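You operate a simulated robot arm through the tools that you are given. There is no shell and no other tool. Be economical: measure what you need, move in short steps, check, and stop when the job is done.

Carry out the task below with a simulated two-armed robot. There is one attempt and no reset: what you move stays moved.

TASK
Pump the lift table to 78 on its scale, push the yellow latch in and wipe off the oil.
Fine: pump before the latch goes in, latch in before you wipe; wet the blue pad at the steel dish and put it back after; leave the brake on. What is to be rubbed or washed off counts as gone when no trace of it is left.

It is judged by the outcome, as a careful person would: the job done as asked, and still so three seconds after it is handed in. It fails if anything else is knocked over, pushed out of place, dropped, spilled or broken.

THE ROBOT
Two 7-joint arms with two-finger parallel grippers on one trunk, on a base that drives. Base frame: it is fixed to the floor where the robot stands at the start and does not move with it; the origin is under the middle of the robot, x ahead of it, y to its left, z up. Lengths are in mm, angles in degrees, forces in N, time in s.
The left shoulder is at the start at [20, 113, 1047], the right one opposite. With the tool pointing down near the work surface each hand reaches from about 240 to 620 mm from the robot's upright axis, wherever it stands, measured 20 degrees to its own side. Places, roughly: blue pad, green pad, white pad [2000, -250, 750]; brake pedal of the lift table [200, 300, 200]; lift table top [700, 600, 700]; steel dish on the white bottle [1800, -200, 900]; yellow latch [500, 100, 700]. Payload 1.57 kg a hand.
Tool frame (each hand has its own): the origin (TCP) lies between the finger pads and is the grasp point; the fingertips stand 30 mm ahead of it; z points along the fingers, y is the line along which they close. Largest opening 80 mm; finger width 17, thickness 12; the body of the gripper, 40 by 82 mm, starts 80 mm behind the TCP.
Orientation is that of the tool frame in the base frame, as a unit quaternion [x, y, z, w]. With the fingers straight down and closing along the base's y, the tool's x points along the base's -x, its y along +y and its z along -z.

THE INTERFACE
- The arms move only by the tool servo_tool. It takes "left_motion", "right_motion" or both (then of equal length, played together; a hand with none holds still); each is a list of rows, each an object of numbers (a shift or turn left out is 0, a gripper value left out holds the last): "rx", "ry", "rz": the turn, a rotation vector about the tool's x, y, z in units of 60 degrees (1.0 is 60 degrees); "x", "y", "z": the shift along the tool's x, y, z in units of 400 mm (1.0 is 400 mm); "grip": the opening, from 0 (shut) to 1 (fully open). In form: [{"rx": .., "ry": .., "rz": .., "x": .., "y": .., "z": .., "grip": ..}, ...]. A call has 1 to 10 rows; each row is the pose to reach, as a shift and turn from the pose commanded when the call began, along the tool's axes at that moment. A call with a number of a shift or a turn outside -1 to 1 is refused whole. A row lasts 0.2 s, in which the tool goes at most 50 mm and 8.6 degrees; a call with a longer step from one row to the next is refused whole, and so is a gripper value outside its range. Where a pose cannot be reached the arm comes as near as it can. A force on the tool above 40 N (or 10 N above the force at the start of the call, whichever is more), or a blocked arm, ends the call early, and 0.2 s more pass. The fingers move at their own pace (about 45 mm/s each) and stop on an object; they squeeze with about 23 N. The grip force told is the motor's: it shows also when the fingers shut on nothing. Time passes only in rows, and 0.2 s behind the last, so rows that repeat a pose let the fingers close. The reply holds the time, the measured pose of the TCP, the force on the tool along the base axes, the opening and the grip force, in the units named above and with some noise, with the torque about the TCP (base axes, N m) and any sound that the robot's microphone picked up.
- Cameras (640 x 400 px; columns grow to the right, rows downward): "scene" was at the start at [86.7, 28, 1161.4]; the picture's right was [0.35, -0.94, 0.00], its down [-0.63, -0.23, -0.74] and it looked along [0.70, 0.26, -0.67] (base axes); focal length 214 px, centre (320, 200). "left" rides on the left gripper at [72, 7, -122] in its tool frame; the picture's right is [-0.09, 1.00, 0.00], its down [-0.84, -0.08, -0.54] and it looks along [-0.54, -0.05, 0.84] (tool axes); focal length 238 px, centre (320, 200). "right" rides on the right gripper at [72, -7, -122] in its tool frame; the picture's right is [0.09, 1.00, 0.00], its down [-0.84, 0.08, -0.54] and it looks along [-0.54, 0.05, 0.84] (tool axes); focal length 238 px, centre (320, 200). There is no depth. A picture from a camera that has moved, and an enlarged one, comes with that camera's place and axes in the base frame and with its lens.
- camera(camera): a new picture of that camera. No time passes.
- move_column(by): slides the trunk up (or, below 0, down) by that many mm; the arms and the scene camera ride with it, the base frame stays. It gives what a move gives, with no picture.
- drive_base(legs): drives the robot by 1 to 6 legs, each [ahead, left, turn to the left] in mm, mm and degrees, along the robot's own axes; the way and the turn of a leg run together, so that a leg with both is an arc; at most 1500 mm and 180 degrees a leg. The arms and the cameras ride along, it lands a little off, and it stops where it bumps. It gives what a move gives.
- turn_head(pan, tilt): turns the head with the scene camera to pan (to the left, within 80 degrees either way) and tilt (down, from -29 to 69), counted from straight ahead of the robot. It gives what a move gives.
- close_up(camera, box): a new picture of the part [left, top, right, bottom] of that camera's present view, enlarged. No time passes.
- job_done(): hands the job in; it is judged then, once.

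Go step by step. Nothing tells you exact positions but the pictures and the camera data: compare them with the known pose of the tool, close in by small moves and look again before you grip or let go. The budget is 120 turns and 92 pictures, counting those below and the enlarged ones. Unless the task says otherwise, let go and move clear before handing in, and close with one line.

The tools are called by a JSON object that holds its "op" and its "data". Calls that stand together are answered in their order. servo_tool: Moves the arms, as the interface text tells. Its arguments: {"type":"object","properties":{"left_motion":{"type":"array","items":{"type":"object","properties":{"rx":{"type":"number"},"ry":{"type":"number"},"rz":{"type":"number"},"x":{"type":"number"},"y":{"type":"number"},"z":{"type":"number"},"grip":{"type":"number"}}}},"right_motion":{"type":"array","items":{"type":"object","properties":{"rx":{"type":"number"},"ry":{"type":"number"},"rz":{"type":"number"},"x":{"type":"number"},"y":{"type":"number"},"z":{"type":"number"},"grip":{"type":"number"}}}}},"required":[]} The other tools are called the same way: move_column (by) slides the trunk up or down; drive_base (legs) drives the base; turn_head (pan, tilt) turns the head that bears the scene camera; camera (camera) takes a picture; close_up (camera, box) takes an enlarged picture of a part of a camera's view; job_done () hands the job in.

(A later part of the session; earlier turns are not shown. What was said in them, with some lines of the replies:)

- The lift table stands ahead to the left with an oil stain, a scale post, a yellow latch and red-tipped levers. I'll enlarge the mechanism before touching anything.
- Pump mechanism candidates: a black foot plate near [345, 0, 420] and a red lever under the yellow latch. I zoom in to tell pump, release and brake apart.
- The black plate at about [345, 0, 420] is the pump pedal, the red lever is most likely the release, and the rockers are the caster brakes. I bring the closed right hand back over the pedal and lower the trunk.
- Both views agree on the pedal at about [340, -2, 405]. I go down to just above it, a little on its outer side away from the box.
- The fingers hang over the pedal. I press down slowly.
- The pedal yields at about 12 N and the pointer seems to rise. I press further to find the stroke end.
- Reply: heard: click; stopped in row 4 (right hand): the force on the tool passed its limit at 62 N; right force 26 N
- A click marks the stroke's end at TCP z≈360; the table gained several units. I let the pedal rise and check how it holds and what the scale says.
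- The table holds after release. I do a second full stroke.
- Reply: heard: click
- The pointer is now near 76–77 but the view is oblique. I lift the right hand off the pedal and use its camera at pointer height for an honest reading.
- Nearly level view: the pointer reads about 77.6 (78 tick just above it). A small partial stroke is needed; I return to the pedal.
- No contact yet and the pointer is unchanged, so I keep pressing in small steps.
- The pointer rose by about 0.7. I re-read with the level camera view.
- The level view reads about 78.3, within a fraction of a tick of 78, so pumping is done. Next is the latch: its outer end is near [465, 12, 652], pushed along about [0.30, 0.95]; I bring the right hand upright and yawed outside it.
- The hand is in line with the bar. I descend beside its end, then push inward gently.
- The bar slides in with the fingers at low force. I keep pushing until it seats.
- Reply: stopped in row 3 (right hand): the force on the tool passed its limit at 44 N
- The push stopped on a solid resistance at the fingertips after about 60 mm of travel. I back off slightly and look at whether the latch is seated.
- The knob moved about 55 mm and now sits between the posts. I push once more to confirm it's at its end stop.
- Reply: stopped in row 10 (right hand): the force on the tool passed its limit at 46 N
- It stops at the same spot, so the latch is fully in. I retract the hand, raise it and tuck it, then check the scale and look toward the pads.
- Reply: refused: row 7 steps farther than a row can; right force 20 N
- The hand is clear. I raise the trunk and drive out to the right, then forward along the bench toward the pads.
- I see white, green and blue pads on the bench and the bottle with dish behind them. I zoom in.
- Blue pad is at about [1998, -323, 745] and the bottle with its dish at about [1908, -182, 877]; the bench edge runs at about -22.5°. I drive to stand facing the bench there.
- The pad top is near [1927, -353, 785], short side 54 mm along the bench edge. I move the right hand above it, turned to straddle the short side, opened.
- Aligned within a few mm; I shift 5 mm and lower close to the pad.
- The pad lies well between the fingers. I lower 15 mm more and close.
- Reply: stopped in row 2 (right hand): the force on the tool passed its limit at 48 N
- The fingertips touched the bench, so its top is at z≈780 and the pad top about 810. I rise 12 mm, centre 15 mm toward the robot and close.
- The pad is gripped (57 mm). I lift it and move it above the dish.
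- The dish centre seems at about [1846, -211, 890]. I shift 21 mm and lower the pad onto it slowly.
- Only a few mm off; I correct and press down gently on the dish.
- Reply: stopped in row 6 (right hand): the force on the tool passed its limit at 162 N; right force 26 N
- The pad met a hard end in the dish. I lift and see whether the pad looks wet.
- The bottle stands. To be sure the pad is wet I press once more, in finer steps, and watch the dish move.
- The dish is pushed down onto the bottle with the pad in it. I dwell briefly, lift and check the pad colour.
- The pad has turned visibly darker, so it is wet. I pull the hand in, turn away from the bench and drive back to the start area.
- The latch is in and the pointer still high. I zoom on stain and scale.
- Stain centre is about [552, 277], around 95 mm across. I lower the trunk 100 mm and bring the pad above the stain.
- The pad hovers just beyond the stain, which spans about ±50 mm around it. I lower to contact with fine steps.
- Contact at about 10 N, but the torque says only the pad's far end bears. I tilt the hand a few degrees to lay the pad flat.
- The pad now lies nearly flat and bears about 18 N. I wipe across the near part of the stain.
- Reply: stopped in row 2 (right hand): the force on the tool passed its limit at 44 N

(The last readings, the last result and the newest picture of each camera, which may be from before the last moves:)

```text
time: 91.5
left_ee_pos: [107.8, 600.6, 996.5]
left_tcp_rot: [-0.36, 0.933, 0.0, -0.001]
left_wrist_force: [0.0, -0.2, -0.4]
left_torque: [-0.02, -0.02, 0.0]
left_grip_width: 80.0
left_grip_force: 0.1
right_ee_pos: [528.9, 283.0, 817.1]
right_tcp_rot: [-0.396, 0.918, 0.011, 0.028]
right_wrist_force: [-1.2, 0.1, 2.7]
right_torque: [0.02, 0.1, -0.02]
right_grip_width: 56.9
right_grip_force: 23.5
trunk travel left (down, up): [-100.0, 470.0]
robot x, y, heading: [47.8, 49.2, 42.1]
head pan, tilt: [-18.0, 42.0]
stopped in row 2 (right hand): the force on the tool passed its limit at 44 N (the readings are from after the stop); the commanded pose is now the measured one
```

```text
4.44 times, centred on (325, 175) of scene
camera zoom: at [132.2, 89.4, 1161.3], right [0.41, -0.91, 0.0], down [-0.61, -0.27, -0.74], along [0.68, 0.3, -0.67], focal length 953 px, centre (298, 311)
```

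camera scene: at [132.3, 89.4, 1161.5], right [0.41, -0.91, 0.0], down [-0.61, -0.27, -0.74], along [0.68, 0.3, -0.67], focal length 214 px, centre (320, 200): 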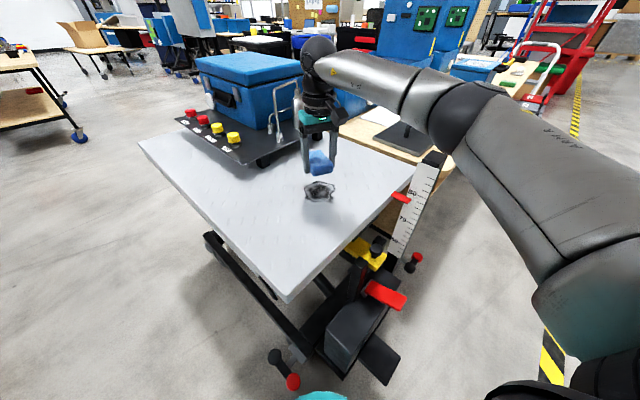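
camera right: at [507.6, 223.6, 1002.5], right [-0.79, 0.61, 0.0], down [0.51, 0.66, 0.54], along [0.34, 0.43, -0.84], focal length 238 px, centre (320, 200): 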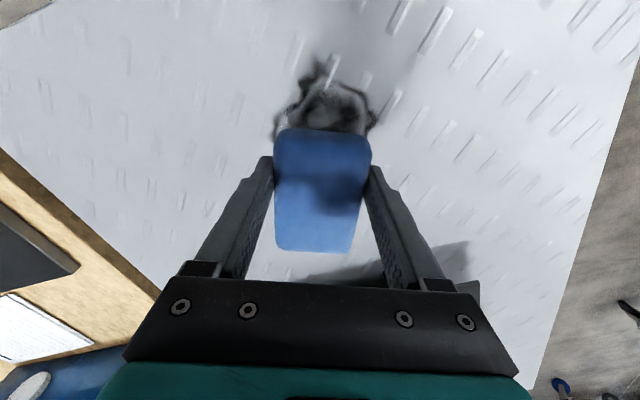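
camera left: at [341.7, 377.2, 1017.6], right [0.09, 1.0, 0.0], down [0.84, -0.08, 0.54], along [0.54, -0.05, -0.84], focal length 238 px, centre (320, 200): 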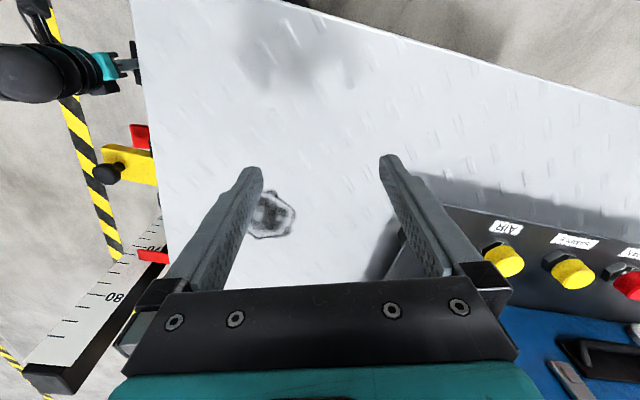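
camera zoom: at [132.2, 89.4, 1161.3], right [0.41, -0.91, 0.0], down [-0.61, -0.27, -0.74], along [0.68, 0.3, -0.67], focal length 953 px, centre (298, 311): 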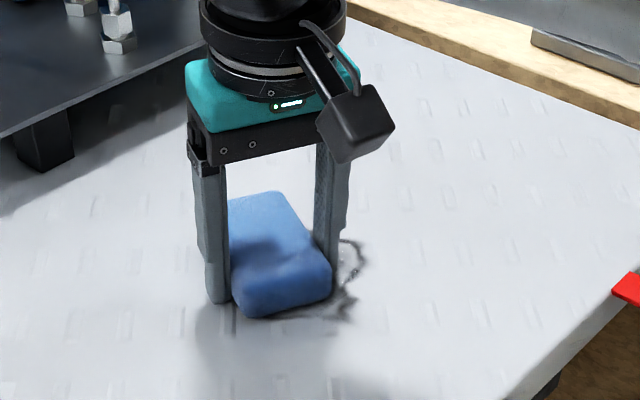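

The wetted pad removes the oil. I continue slower and lighter toward the remaining side.

{"op": "servo_tool", "data": {"right_motion": [{"z": 0.003, "y": 0.03}, {"z": 0.003, "y": -0.02}, {"z": 0.003, "y": -0.07}, {"z": 0.003, "y": -0.12}, {"z": 0.003, "y": -0.17}, {"z": 0.003, "y": -0.22}, {"z": 0.003, "y": -0.27}, {"z": 0.003, "y": -0.22}, {"z": 0.003, "y": -0.17}, {"z": 0.003, "y": -0.12}]}}

{"op": "close_up", "data": {"camera": "scene", "box": [280, 130, 370, 220]}}

```text
time: 93.7
left_ee_pos: [108.1, 601.3, 996.9]
left_tcp_rot: [-0.36, 0.933, 0.0, 0.0]
left_wrist_force: [0.1, -0.3, -0.3]
left_torque: [0.04, 0.02, -0.02]
left_grip_width: 79.9
left_grip_force: 0.0
right_ee_pos: [562.6, 252.6, 816.4]
right_tcp_rot: [-0.398, 0.917, 0.01, 0.028]
right_wrist_force: [2.5, -4.1, 12.6]
right_torque: [0.11, 0.3, 0.1]
right_grip_width: 56.7
right_grip_force: 22.7
trunk travel left (down, up): [-100.0, 470.0]
robot x, y, heading: [50.0, 48.3, 42.1]
head pan, tilt: [-18.0, 42.0]
```

```text
4.44 times, centred on (325, 175) of scene
camera zoom: at [131.5, 89.0, 1161.6], right [0.41, -0.91, 0.0], down [-0.61, -0.27, -0.74], along [0.68, 0.31, -0.67], focal length 953 px, centre (298, 311)
```

zoom: 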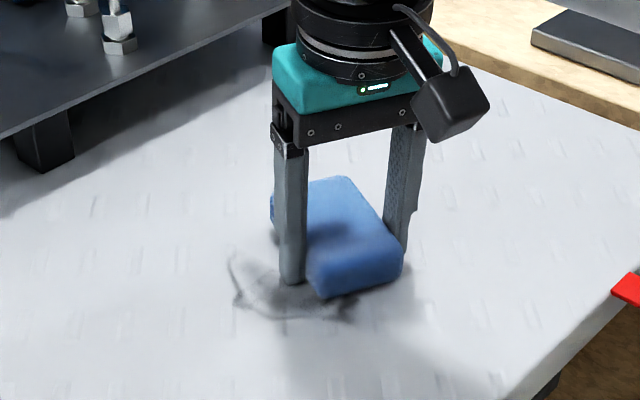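

Only faint outlines remain on the near side and left. I shift the pad toward the robot and sweep there.

{"op": "servo_tool", "data": {"right_motion": [{"x": 0.05, "z": -0.003}, {"x": 0.09, "z": -0.006, "y": 0.02}, {"x": 0.09, "z": -0.006, "y": 0.07}, {"x": 0.09, "z": -0.006, "y": 0.12}, {"x": 0.09, "z": -0.006, "y": 0.17}, {"x": 0.09, "z": -0.006, "y": 0.22}, {"x": 0.06, "z": -0.004, "y": 0.24}, {"x": 0.02, "z": -0.001, "y": 0.23}, {"x": 0.03, "z": -0.002, "y": 0.18}, {"x": 0.03, "z": -0.002, "y": 0.13}]}}

{"op": "servo_tool", "data": {"right_motion": [{"x": 0.04, "z": -0.002, "y": -0.01}, {"x": 0.06, "z": -0.003, "y": -0.06}, {"x": 0.06, "z": -0.003, "y": -0.11}, {"x": 0.06, "z": -0.003, "y": -0.16}, {"x": 0.06, "z": -0.003, "y": -0.21}, {"x": 0.03, "z": -0.001, "y": -0.2}, {"x": -0.02, "z": 0.002, "y": -0.2}, {"x": -0.07, "z": 0.005, "y": -0.2}, {"x": -0.07, "z": 0.005, "y": -0.25}]}}

{"op": "close_up", "data": {"camera": "scene", "box": [280, 130, 370, 220]}}

```text
time: 95.9
left_ee_pos: [106.9, 601.6, 996.5]
left_tcp_rot: [-0.36, 0.933, 0.0, 0.001]
left_wrist_force: [-0.2, -0.2, -0.7]
left_torque: [0.0, 0.02, 0.0]
left_grip_width: 80.0
left_grip_force: 0.0
right_ee_pos: [515.5, 278.8, 815.9]
right_tcp_rot: [-0.396, 0.918, 0.011, 0.029]
right_wrist_force: [-4.5, 4.5, 17.9]
right_torque: [0.42, 0.67, -0.15]
right_grip_width: 56.7
right_grip_force: 22.9
trunk travel left (down, up): [-100.0, 470.0]
robot x, y, heading: [44.9, 47.6, 42.4]
head pan, tilt: [-18.0, 42.0]
```

```text
time: 97.9
left_ee_pos: [107.4, 601.3, 995.8]
left_tcp_rot: [-0.36, 0.933, -0.001, 0.001]
left_wrist_force: [1.0, -1.2, 0.1]
left_torque: [0.01, -0.02, 0.03]
left_grip_width: 80.0
left_grip_force: 0.1
right_ee_pos: [609.8, 229.0, 816.8]
right_tcp_rot: [-0.396, 0.918, 0.011, 0.029]
right_wrist_force: [-0.6, 1.7, 7.9]
right_torque: [0.23, 0.24, -0.06]
right_grip_width: 56.9
right_grip_force: 22.8
trunk travel left (down, up): [-100.0, 470.0]
robot x, y, heading: [50.3, 48.9, 42.3]
head pan, tilt: [-18.0, 42.0]
```

```text
4.44 times, centred on (325, 175) of scene
camera zoom: at [131.8, 89.3, 1161.5], right [0.41, -0.91, 0.0], down [-0.61, -0.27, -0.74], along [0.68, 0.3, -0.67], focal length 953 px, centre (298, 311)
```

zoom: 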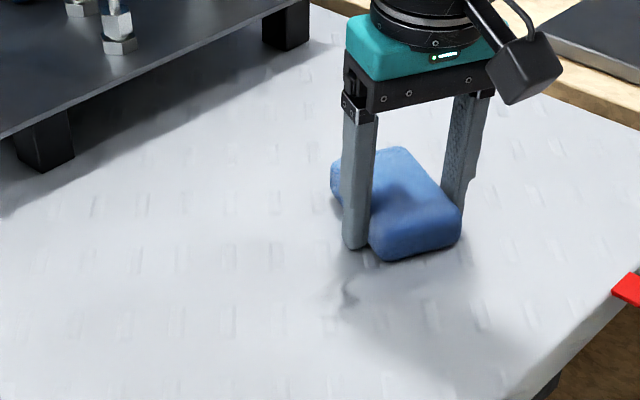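

A small dark curl is left near [551, 240]. I scrub over it and back.

{"op": "servo_tool", "data": {"right_motion": [{"x": 0.04, "y": 0.03, "z": -0.001}, {"x": 0.07, "y": 0.07, "z": -0.003}, {"x": 0.07, "y": 0.12, "z": -0.003}, {"x": 0.07, "y": 0.17, "z": -0.003}, {"x": 0.07, "y": 0.22, "z": -0.003}, {"x": 0.1, "y": 0.18, "z": -0.005}, {"x": 0.1, "y": 0.13, "z": -0.005}, {"x": 0.1, "y": 0.08, "z": -0.005}, {"x": 0.05, "y": 0.08, "z": -0.002}, {"x": 0.05, "y": 0.13, "z": -0.002}]}}

{"op": "servo_tool", "data": {"right_motion": [{"y": 0.05, "z": 0.001}, {"x": -0.05, "y": 0.08, "z": 0.003}, {"x": -0.09, "y": 0.05, "z": 0.006}, {"x": -0.09, "y": 0.0, "z": 0.006}, {"x": -0.09, "y": -0.05, "z": 0.006}, {"x": -0.09, "y": -0.02, "z": -0.05}, {"x": -0.09, "y": -0.02, "z": -0.17}, {"x": -0.09, "y": -0.02, "z": -0.28}]}}

{"op": "close_up", "data": {"camera": "scene", "box": [280, 130, 370, 220]}}

{"op": "camera", "data": {"camera": "right"}}

```text
time: 100.2
left_ee_pos: [109.1, 600.8, 996.2]
left_tcp_rot: [-0.359, 0.933, -0.001, 0.0]
left_wrist_force: [0.4, 0.3, -0.1]
left_torque: [-0.02, -0.01, -0.02]
left_grip_width: 80.0
left_grip_force: 0.1
right_ee_pos: [569.6, 240.2, 816.1]
right_tcp_rot: [-0.387, 0.921, 0.003, 0.033]
right_wrist_force: [-1.7, -4.5, 6.4]
right_torque: [0.03, 0.31, 0.24]
right_grip_width: 56.7
right_grip_force: 22.7
trunk travel left (down, up): [-100.0, 470.0]
robot x, y, heading: [50.6, 49.4, 42.1]
head pan, tilt: [-18.0, 42.0]
stopped in row 10 (right hand): the force on the tool passed its limit at 44 N (the readings are from after the stop); the commanded pose is now the measured one
```

```text
time: 102.0
left_ee_pos: [110.3, 599.9, 996.0]
left_tcp_rot: [-0.359, 0.933, -0.001, -0.001]
left_wrist_force: [0.2, 0.6, -0.1]
left_torque: [0.03, 0.03, 0.02]
left_grip_width: 80.2
left_grip_force: 0.0
right_ee_pos: [595.5, 258.0, 928.1]
right_tcp_rot: [-0.388, 0.921, 0.003, 0.032]
right_wrist_force: [-0.8, -0.2, -0.3]
right_torque: [0.0, -0.01, -0.02]
right_grip_width: 56.8
right_grip_force: 23.1
trunk travel left (down, up): [-100.0, 470.0]
robot x, y, heading: [53.1, 48.4, 42.1]
head pan, tilt: [-18.0, 42.0]
```

```text
4.44 times, centred on (325, 175) of scene
camera zoom: at [132.6, 88.6, 1161.5], right [0.41, -0.91, 0.0], down [-0.61, -0.27, -0.74], along [0.68, 0.3, -0.67], focal length 953 px, centre (298, 311)
```

zoom: 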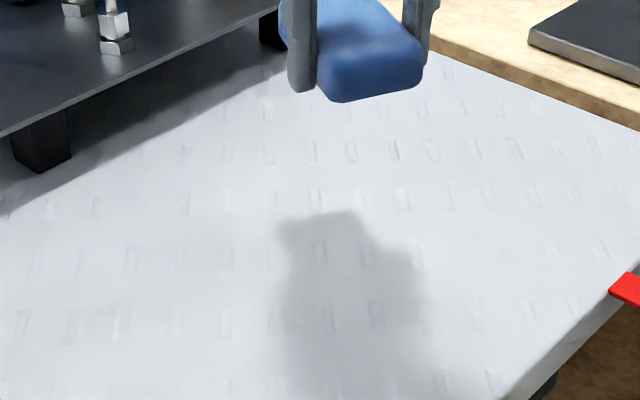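

```text
27 pictures are left
camera right: at [542.1, 198.3, 1045.9], right [-0.78, 0.63, -0.02], down [0.5, 0.63, 0.59], along [0.39, 0.45, -0.81], focal length 238 px, centre (320, 200)
```

right: 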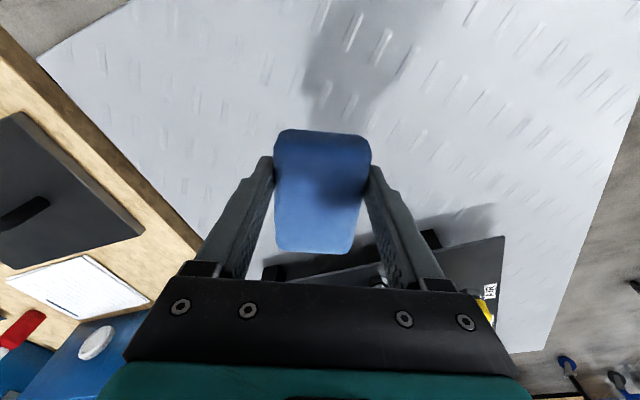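

No stain visible, though the hand's shadow lies there. I raise the trunk, pull the hand back and inspect the surface closely.

{"op": "move_column", "data": {"by": 100}}

{"op": "servo_tool", "data": {"right_motion": [{"x": 0.04, "y": 0.08, "rx": -0.019, "ry": 0.058, "rz": -0.018}, {"x": 0.09, "y": 0.16, "rx": -0.019, "ry": 0.058, "rz": -0.018}, {"x": 0.14, "y": 0.25, "rx": -0.019, "ry": 0.058, "rz": -0.018}, {"x": 0.19, "y": 0.34, "rx": -0.019, "ry": 0.058, "rz": -0.018}, {"x": 0.24, "y": 0.43, "rx": -0.019, "ry": 0.058, "rz": -0.018}, {"x": 0.293, "y": 0.516, "rx": -0.019, "ry": 0.058, "rz": -0.018}]}}

{"op": "close_up", "data": {"camera": "scene", "box": [265, 170, 395, 260]}}

{"op": "close_up", "data": {"camera": "scene", "box": [380, 170, 440, 280]}}

```text
time: 103.3
left_ee_pos: [109.2, 599.7, 1096.9]
left_tcp_rot: [-0.359, 0.933, 0.0, -0.001]
left_wrist_force: [0.3, 0.1, 0.4]
left_torque: [-0.02, 0.0, -0.01]
left_grip_width: 79.9
left_grip_force: 0.1
right_ee_pos: [595.1, 258.7, 1027.7]
right_tcp_rot: [-0.387, 0.922, 0.004, 0.031]
right_wrist_force: [-0.2, -0.8, -0.5]
right_torque: [-0.03, -0.04, 0.01]
right_grip_width: 56.5
right_grip_force: 22.8
trunk travel left (down, up): [-200.0, 370.0]
robot x, y, heading: [50.0, 46.8, 42.1]
head pan, tilt: [-18.0, 42.0]
```

```text
time: 104.7
left_ee_pos: [108.7, 601.1, 1096.5]
left_tcp_rot: [-0.36, 0.933, 0.0, 0.0]
left_wrist_force: [0.5, -0.7, 1.3]
left_torque: [-0.01, 0.01, -0.01]
left_grip_width: 79.9
left_grip_force: 0.1
right_ee_pos: [365.7, 321.0, 1015.3]
right_tcp_rot: [-0.396, 0.918, 0.0, 0.0]
right_wrist_force: [0.2, -0.4, 0.7]
right_torque: [0.01, -0.02, 0.04]
right_grip_width: 57.0
right_grip_force: 22.9
trunk travel left (down, up): [-200.0, 370.0]
robot x, y, heading: [50.0, 50.5, 42.2]
head pan, tilt: [-18.0, 42.0]
```

```text
4.44 times, centred on (330, 215) of scene
camera zoom: at [132.4, 89.0, 1261.5], right [0.41, -0.91, 0.0], down [-0.61, -0.27, -0.74], along [0.68, 0.3, -0.67], focal length 953 px, centre (276, 133)
```

zoom: 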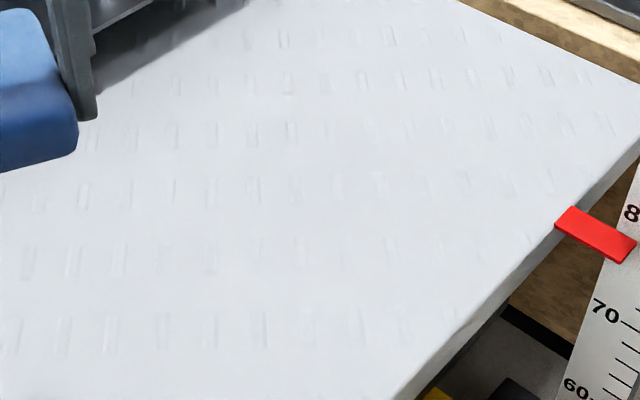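

```text
3.64 times, centred on (410, 225) of scene
camera zoom: at [132.4, 89.0, 1261.5], right [0.41, -0.91, 0.0], down [-0.61, -0.27, -0.74], along [0.68, 0.3, -0.67], focal length 780 px, centre (-7, 109)
```

zoom: 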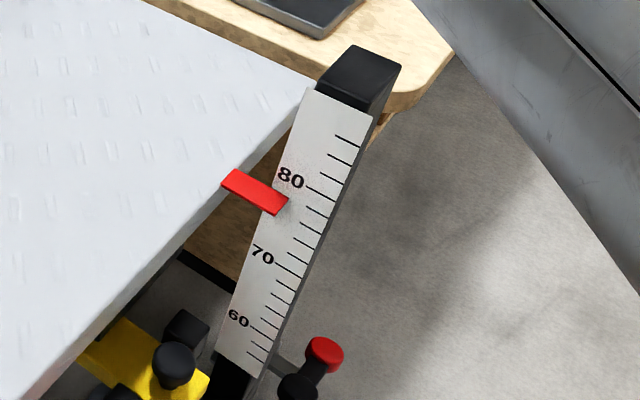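

The surface looks clean; one tighter look at the former stain spot to be sure.

{"op": "close_up", "data": {"camera": "scene", "box": [297, 197, 349, 237]}}

```text
10.00 times, centred on (323, 217) of scene
camera zoom: at [132.4, 89.0, 1261.5], right [0.41, -0.91, 0.0], down [-0.61, -0.27, -0.74], along [0.68, 0.3, -0.67], focal length 2145 px, centre (290, 30)
```

zoom: 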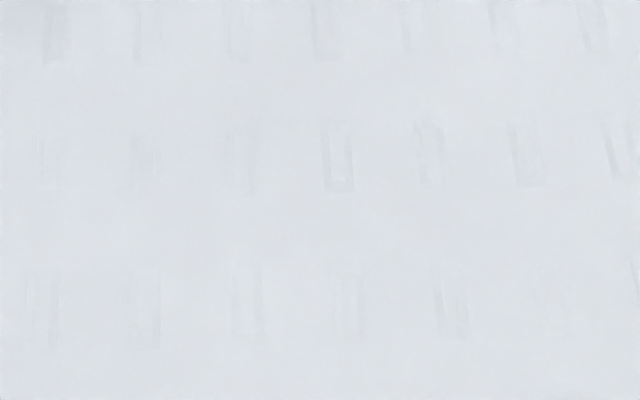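

Clean. Now I carry the pad back to the bench along the same route.

{"op": "drive_base", "data": {"legs": [[0, 0, -42.2], [-30, -695, 0], [940, -110, 0], [730, 80, 0]]}}

```text
time: 118.7
left_ee_pos: [2144.5, -293.7, 1096.5]
left_tcp_rot: [0.001, 1.0, 0.0, -0.001]
left_wrist_force: [0.3, 1.3, 0.3]
left_torque: [-0.01, 0.0, 0.0]
left_grip_width: 80.2
left_grip_force: 0.0
right_ee_pos: [2147.9, -672.3, 1014.4]
right_tcp_rot: [-0.04, 0.999, 0.001, 0.0]
right_wrist_force: [-0.2, 0.6, 0.3]
right_torque: [-0.02, -0.01, -0.01]
right_grip_width: 56.6
right_grip_force: 23.1
trunk travel left (down, up): [-200.0, 370.0]
robot x, y, heading: [1730.4, -659.5, 0.1]
head pan, tilt: [-18.0, 42.0]
```

{"op": "drive_base", "data": {"legs": [[-31, -17, 0], [0, 0, 65.7]]}}

{"op": "turn_head", "data": {"pan": -10, "tilt": 45}}

{"op": "camera", "data": {"camera": "scene"}}

```text
time: 122.4
left_ee_pos: [1536.4, -148.8, 1095.7]
left_tcp_rot: [-0.539, 0.842, -0.001, -0.001]
left_wrist_force: [0.5, -0.4, 0.3]
left_torque: [-0.01, 0.0, 0.02]
left_grip_width: 80.3
left_grip_force: 0.0
right_ee_pos: [1882.0, -305.3, 1016.2]
right_tcp_rot: [-0.573, 0.819, 0.001, 0.0]
right_wrist_force: [0.0, 0.0, -0.5]
right_torque: [0.02, -0.03, -0.02]
right_grip_width: 56.8
right_grip_force: 23.0
trunk travel left (down, up): [-200.0, 370.0]
robot x, y, heading: [1700.8, -678.2, 65.3]
head pan, tilt: [-18.0, 42.0]
```

```text
time: 123.1
left_ee_pos: [1536.6, -150.5, 1096.6]
left_tcp_rot: [-0.539, 0.842, 0.0, 0.0]
left_wrist_force: [0.6, 0.8, -0.7]
left_torque: [-0.03, -0.02, 0.01]
left_grip_width: 80.0
left_grip_force: 0.0
right_ee_pos: [1881.5, -306.5, 1015.0]
right_tcp_rot: [-0.573, 0.82, 0.0, 0.0]
right_wrist_force: [-0.1, 0.6, 0.1]
right_torque: [0.02, 0.0, 0.03]
right_grip_width: 57.0
right_grip_force: 23.3
trunk travel left (down, up): [-200.0, 370.0]
robot x, y, heading: [1698.0, -675.6, 64.9]
head pan, tilt: [-10.0, 45.0]
```

```text
23 pictures are left
camera scene: at [1748.1, -604.8, 1257.2], right [0.82, -0.57, 0.0], down [-0.4, -0.58, -0.71], along [0.4, 0.58, -0.71], focal length 214 px, centre (320, 200)
```

scene: 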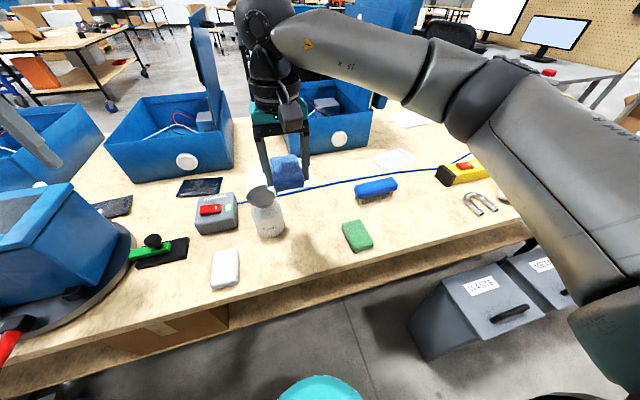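

Everything is where I left it. I move over the pad's original place [1917, -365] and lower.

{"op": "servo_tool", "data": {"right_motion": [{"x": 0.05, "y": -0.06}, {"x": 0.107, "y": -0.134, "ry": -0.04}, {"x": 0.107, "y": -0.134, "z": 0.1, "ry": -0.04}, {"x": 0.107, "y": -0.134, "z": 0.2, "ry": -0.04}, {"x": 0.107, "y": -0.134, "z": 0.3, "ry": -0.04}, {"x": 0.107, "y": -0.134, "z": 0.4, "ry": -0.04}]}}

{"op": "close_up", "data": {"camera": "scene", "box": [260, 170, 400, 280]}}

```text
time: 124.5
left_ee_pos: [1537.0, -147.7, 1097.6]
left_tcp_rot: [-0.539, 0.843, 0.001, 0.0]
left_wrist_force: [0.4, 0.1, 0.3]
left_torque: [0.01, 0.0, -0.01]
left_grip_width: 79.9
left_grip_force: 0.1
right_ee_pos: [1915.5, -363.6, 856.3]
right_tcp_rot: [-0.572, 0.82, 0.013, 0.017]
right_wrist_force: [0.3, 0.5, 0.0]
right_torque: [-0.03, -0.01, 0.02]
right_grip_width: 56.8
right_grip_force: 23.1
trunk travel left (down, up): [-200.0, 370.0]
robot x, y, heading: [1701.2, -679.9, 65.1]
head pan, tilt: [-10.0, 45.0]
```

```text
3.64 times, centred on (330, 225) of scene
camera zoom: at [1748.1, -604.7, 1257.2], right [0.82, -0.57, 0.0], down [-0.4, -0.58, -0.71], along [0.4, 0.58, -0.71], focal length 780 px, centre (284, 109)
```

zoom: 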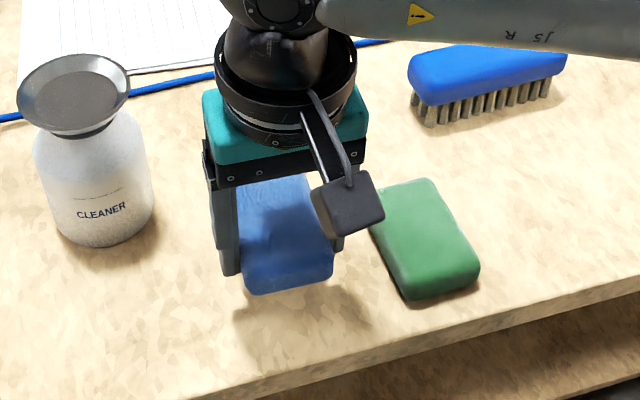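

{"op": "servo_tool", "data": {"right_motion": [{"z": 0.05}, {"z": 0.08}, {"z": 0.088}, {"z": 0.094}, {"z": 0.1}]}}

```text
time: 125.7
left_ee_pos: [1537.4, -149.7, 1095.2]
left_tcp_rot: [-0.539, 0.842, 0.0, 0.0]
left_wrist_force: [0.2, -0.8, 0.3]
left_torque: [0.01, 0.01, 0.02]
left_grip_width: 80.0
left_grip_force: 0.2
right_ee_pos: [1916.8, -363.0, 814.8]
right_tcp_rot: [-0.573, 0.819, 0.012, 0.017]
right_wrist_force: [-0.4, -0.2, -0.6]
right_torque: [-0.02, 0.05, 0.0]
right_grip_width: 57.1
right_grip_force: 23.4
trunk travel left (down, up): [-200.0, 370.0]
robot x, y, heading: [1697.3, -679.9, 65.1]
head pan, tilt: [-10.0, 45.0]
```

{"op": "servo_tool", "data": {"right_motion": [{"z": 0.003}, {"z": 0.006}, {"z": 0.009}]}}

```text
time: 126.5
left_ee_pos: [1537.2, -149.2, 1097.2]
left_tcp_rot: [-0.538, 0.843, 0.0, 0.0]
left_wrist_force: [-0.1, 0.5, 0.0]
left_torque: [-0.01, -0.01, 0.02]
left_grip_width: 80.0
left_grip_force: 0.2
right_ee_pos: [1917.6, -361.2, 810.1]
right_tcp_rot: [-0.573, 0.819, 0.012, 0.016]
right_wrist_force: [0.3, 0.1, -0.9]
right_torque: [-0.04, 0.01, 0.02]
right_grip_width: 56.9
right_grip_force: 22.8
trunk travel left (down, up): [-200.0, 370.0]
robot x, y, heading: [1699.3, -683.1, 65.3]
head pan, tilt: [-10.0, 45.0]
```

Still no contact; I look before going lower.

{"op": "close_up", "data": {"camera": "scene", "box": [270, 190, 380, 270]}}

{"op": "camera", "data": {"camera": "right"}}

```text
5.00 times, centred on (325, 230) of scene
camera zoom: at [1748.1, -604.8, 1257.2], right [0.82, -0.57, 0.0], down [-0.4, -0.58, -0.71], along [0.4, 0.58, -0.71], focal length 1072 px, centre (295, 50)
```

zoom: 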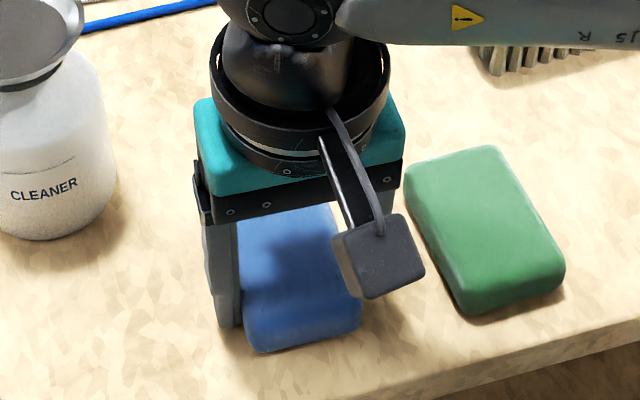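

```text
20 pictures are left
camera right: at [1896.7, -437.2, 930.5], right [-0.97, 0.26, 0.0], down [0.21, 0.79, 0.58], along [0.15, 0.56, -0.82], focal length 238 px, centre (320, 200)
```

right: 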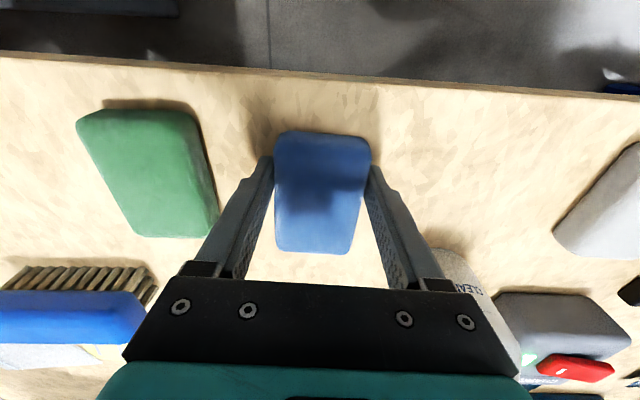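

The pad is just above the surface; I lower in 1 mm steps until contact.

{"op": "servo_tool", "data": {"right_motion": [{"z": 0.003}, {"z": 0.006}, {"z": 0.009}, {"z": 0.011}]}}

```text
time: 127.5
left_ee_pos: [1535.6, -151.0, 1097.6]
left_tcp_rot: [-0.539, 0.842, 0.0, 0.001]
left_wrist_force: [-0.1, 0.1, -0.7]
left_torque: [-0.02, 0.02, 0.01]
left_grip_width: 79.9
left_grip_force: 0.0
right_ee_pos: [1918.1, -362.4, 808.5]
right_tcp_rot: [-0.573, 0.82, 0.014, 0.019]
right_wrist_force: [-1.5, -5.8, 25.2]
right_torque: [-0.6, -0.66, -0.15]
right_grip_width: 56.9
right_grip_force: 23.2
trunk travel left (down, up): [-200.0, 370.0]
robot x, y, heading: [1699.9, -680.9, 65.1]
head pan, tilt: [-10.0, 45.0]
```

Contact made. I ease 1 mm, open and rise.

{"op": "servo_tool", "data": {"right_motion": [{"z": -0.002}, {"z": -0.003, "grip": 1}, {"z": -0.003, "grip": 1}, {"z": -0.003, "grip": 1}, {"z": -0.05}, {"z": -0.15}, {"z": -0.26}, {"z": -0.37}]}}

{"op": "camera", "data": {"camera": "scene"}}

{"op": "camera", "data": {"camera": "right"}}

```text
time: 129.3
left_ee_pos: [1535.8, -148.9, 1096.5]
left_tcp_rot: [-0.538, 0.843, 0.0, 0.0]
left_wrist_force: [-0.3, -0.2, 1.3]
left_torque: [0.01, 0.02, -0.02]
left_grip_width: 80.1
left_grip_force: 0.0
right_ee_pos: [1915.0, -368.2, 957.0]
right_tcp_rot: [-0.572, 0.82, 0.012, 0.017]
right_wrist_force: [-0.3, 0.7, 0.8]
right_torque: [-0.01, 0.02, -0.05]
right_grip_width: 80.3
right_grip_force: 0.1
trunk travel left (down, up): [-200.0, 370.0]
robot x, y, heading: [1699.4, -677.6, 65.4]
head pan, tilt: [-10.0, 45.0]
```

```text
19 pictures are left
camera scene: at [1748.0, -604.9, 1257.2], right [0.82, -0.57, 0.0], down [-0.4, -0.58, -0.71], along [0.4, 0.58, -0.71], focal length 214 px, centre (320, 200)
```

scene: 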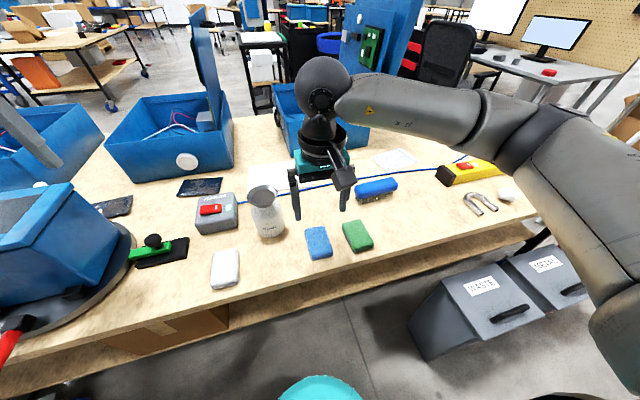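

```text
18 pictures are left
camera right: at [1893.7, -443.2, 1076.2], right [-0.97, 0.26, 0.0], down [0.21, 0.79, 0.58], along [0.15, 0.56, -0.82], focal length 238 px, centre (320, 200)
```

right: 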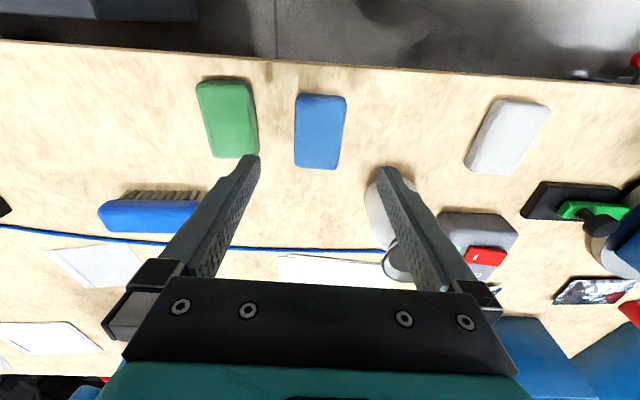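

The pad lies back in its place, both hands are clear, the brake was never touched, and I hand in the job.

{"op": "job_done", "data": {}}

```text
The job is handed in.
```

The lift table is pumped to about 78 on its scale; my last level reading was roughly 78.3. The yellow latch is pushed in to its stop and the oil is wiped off, with no trace visible in the close-ups. The blue pad, wetted at the steel dish, is back in its place, and I never touched the brake.
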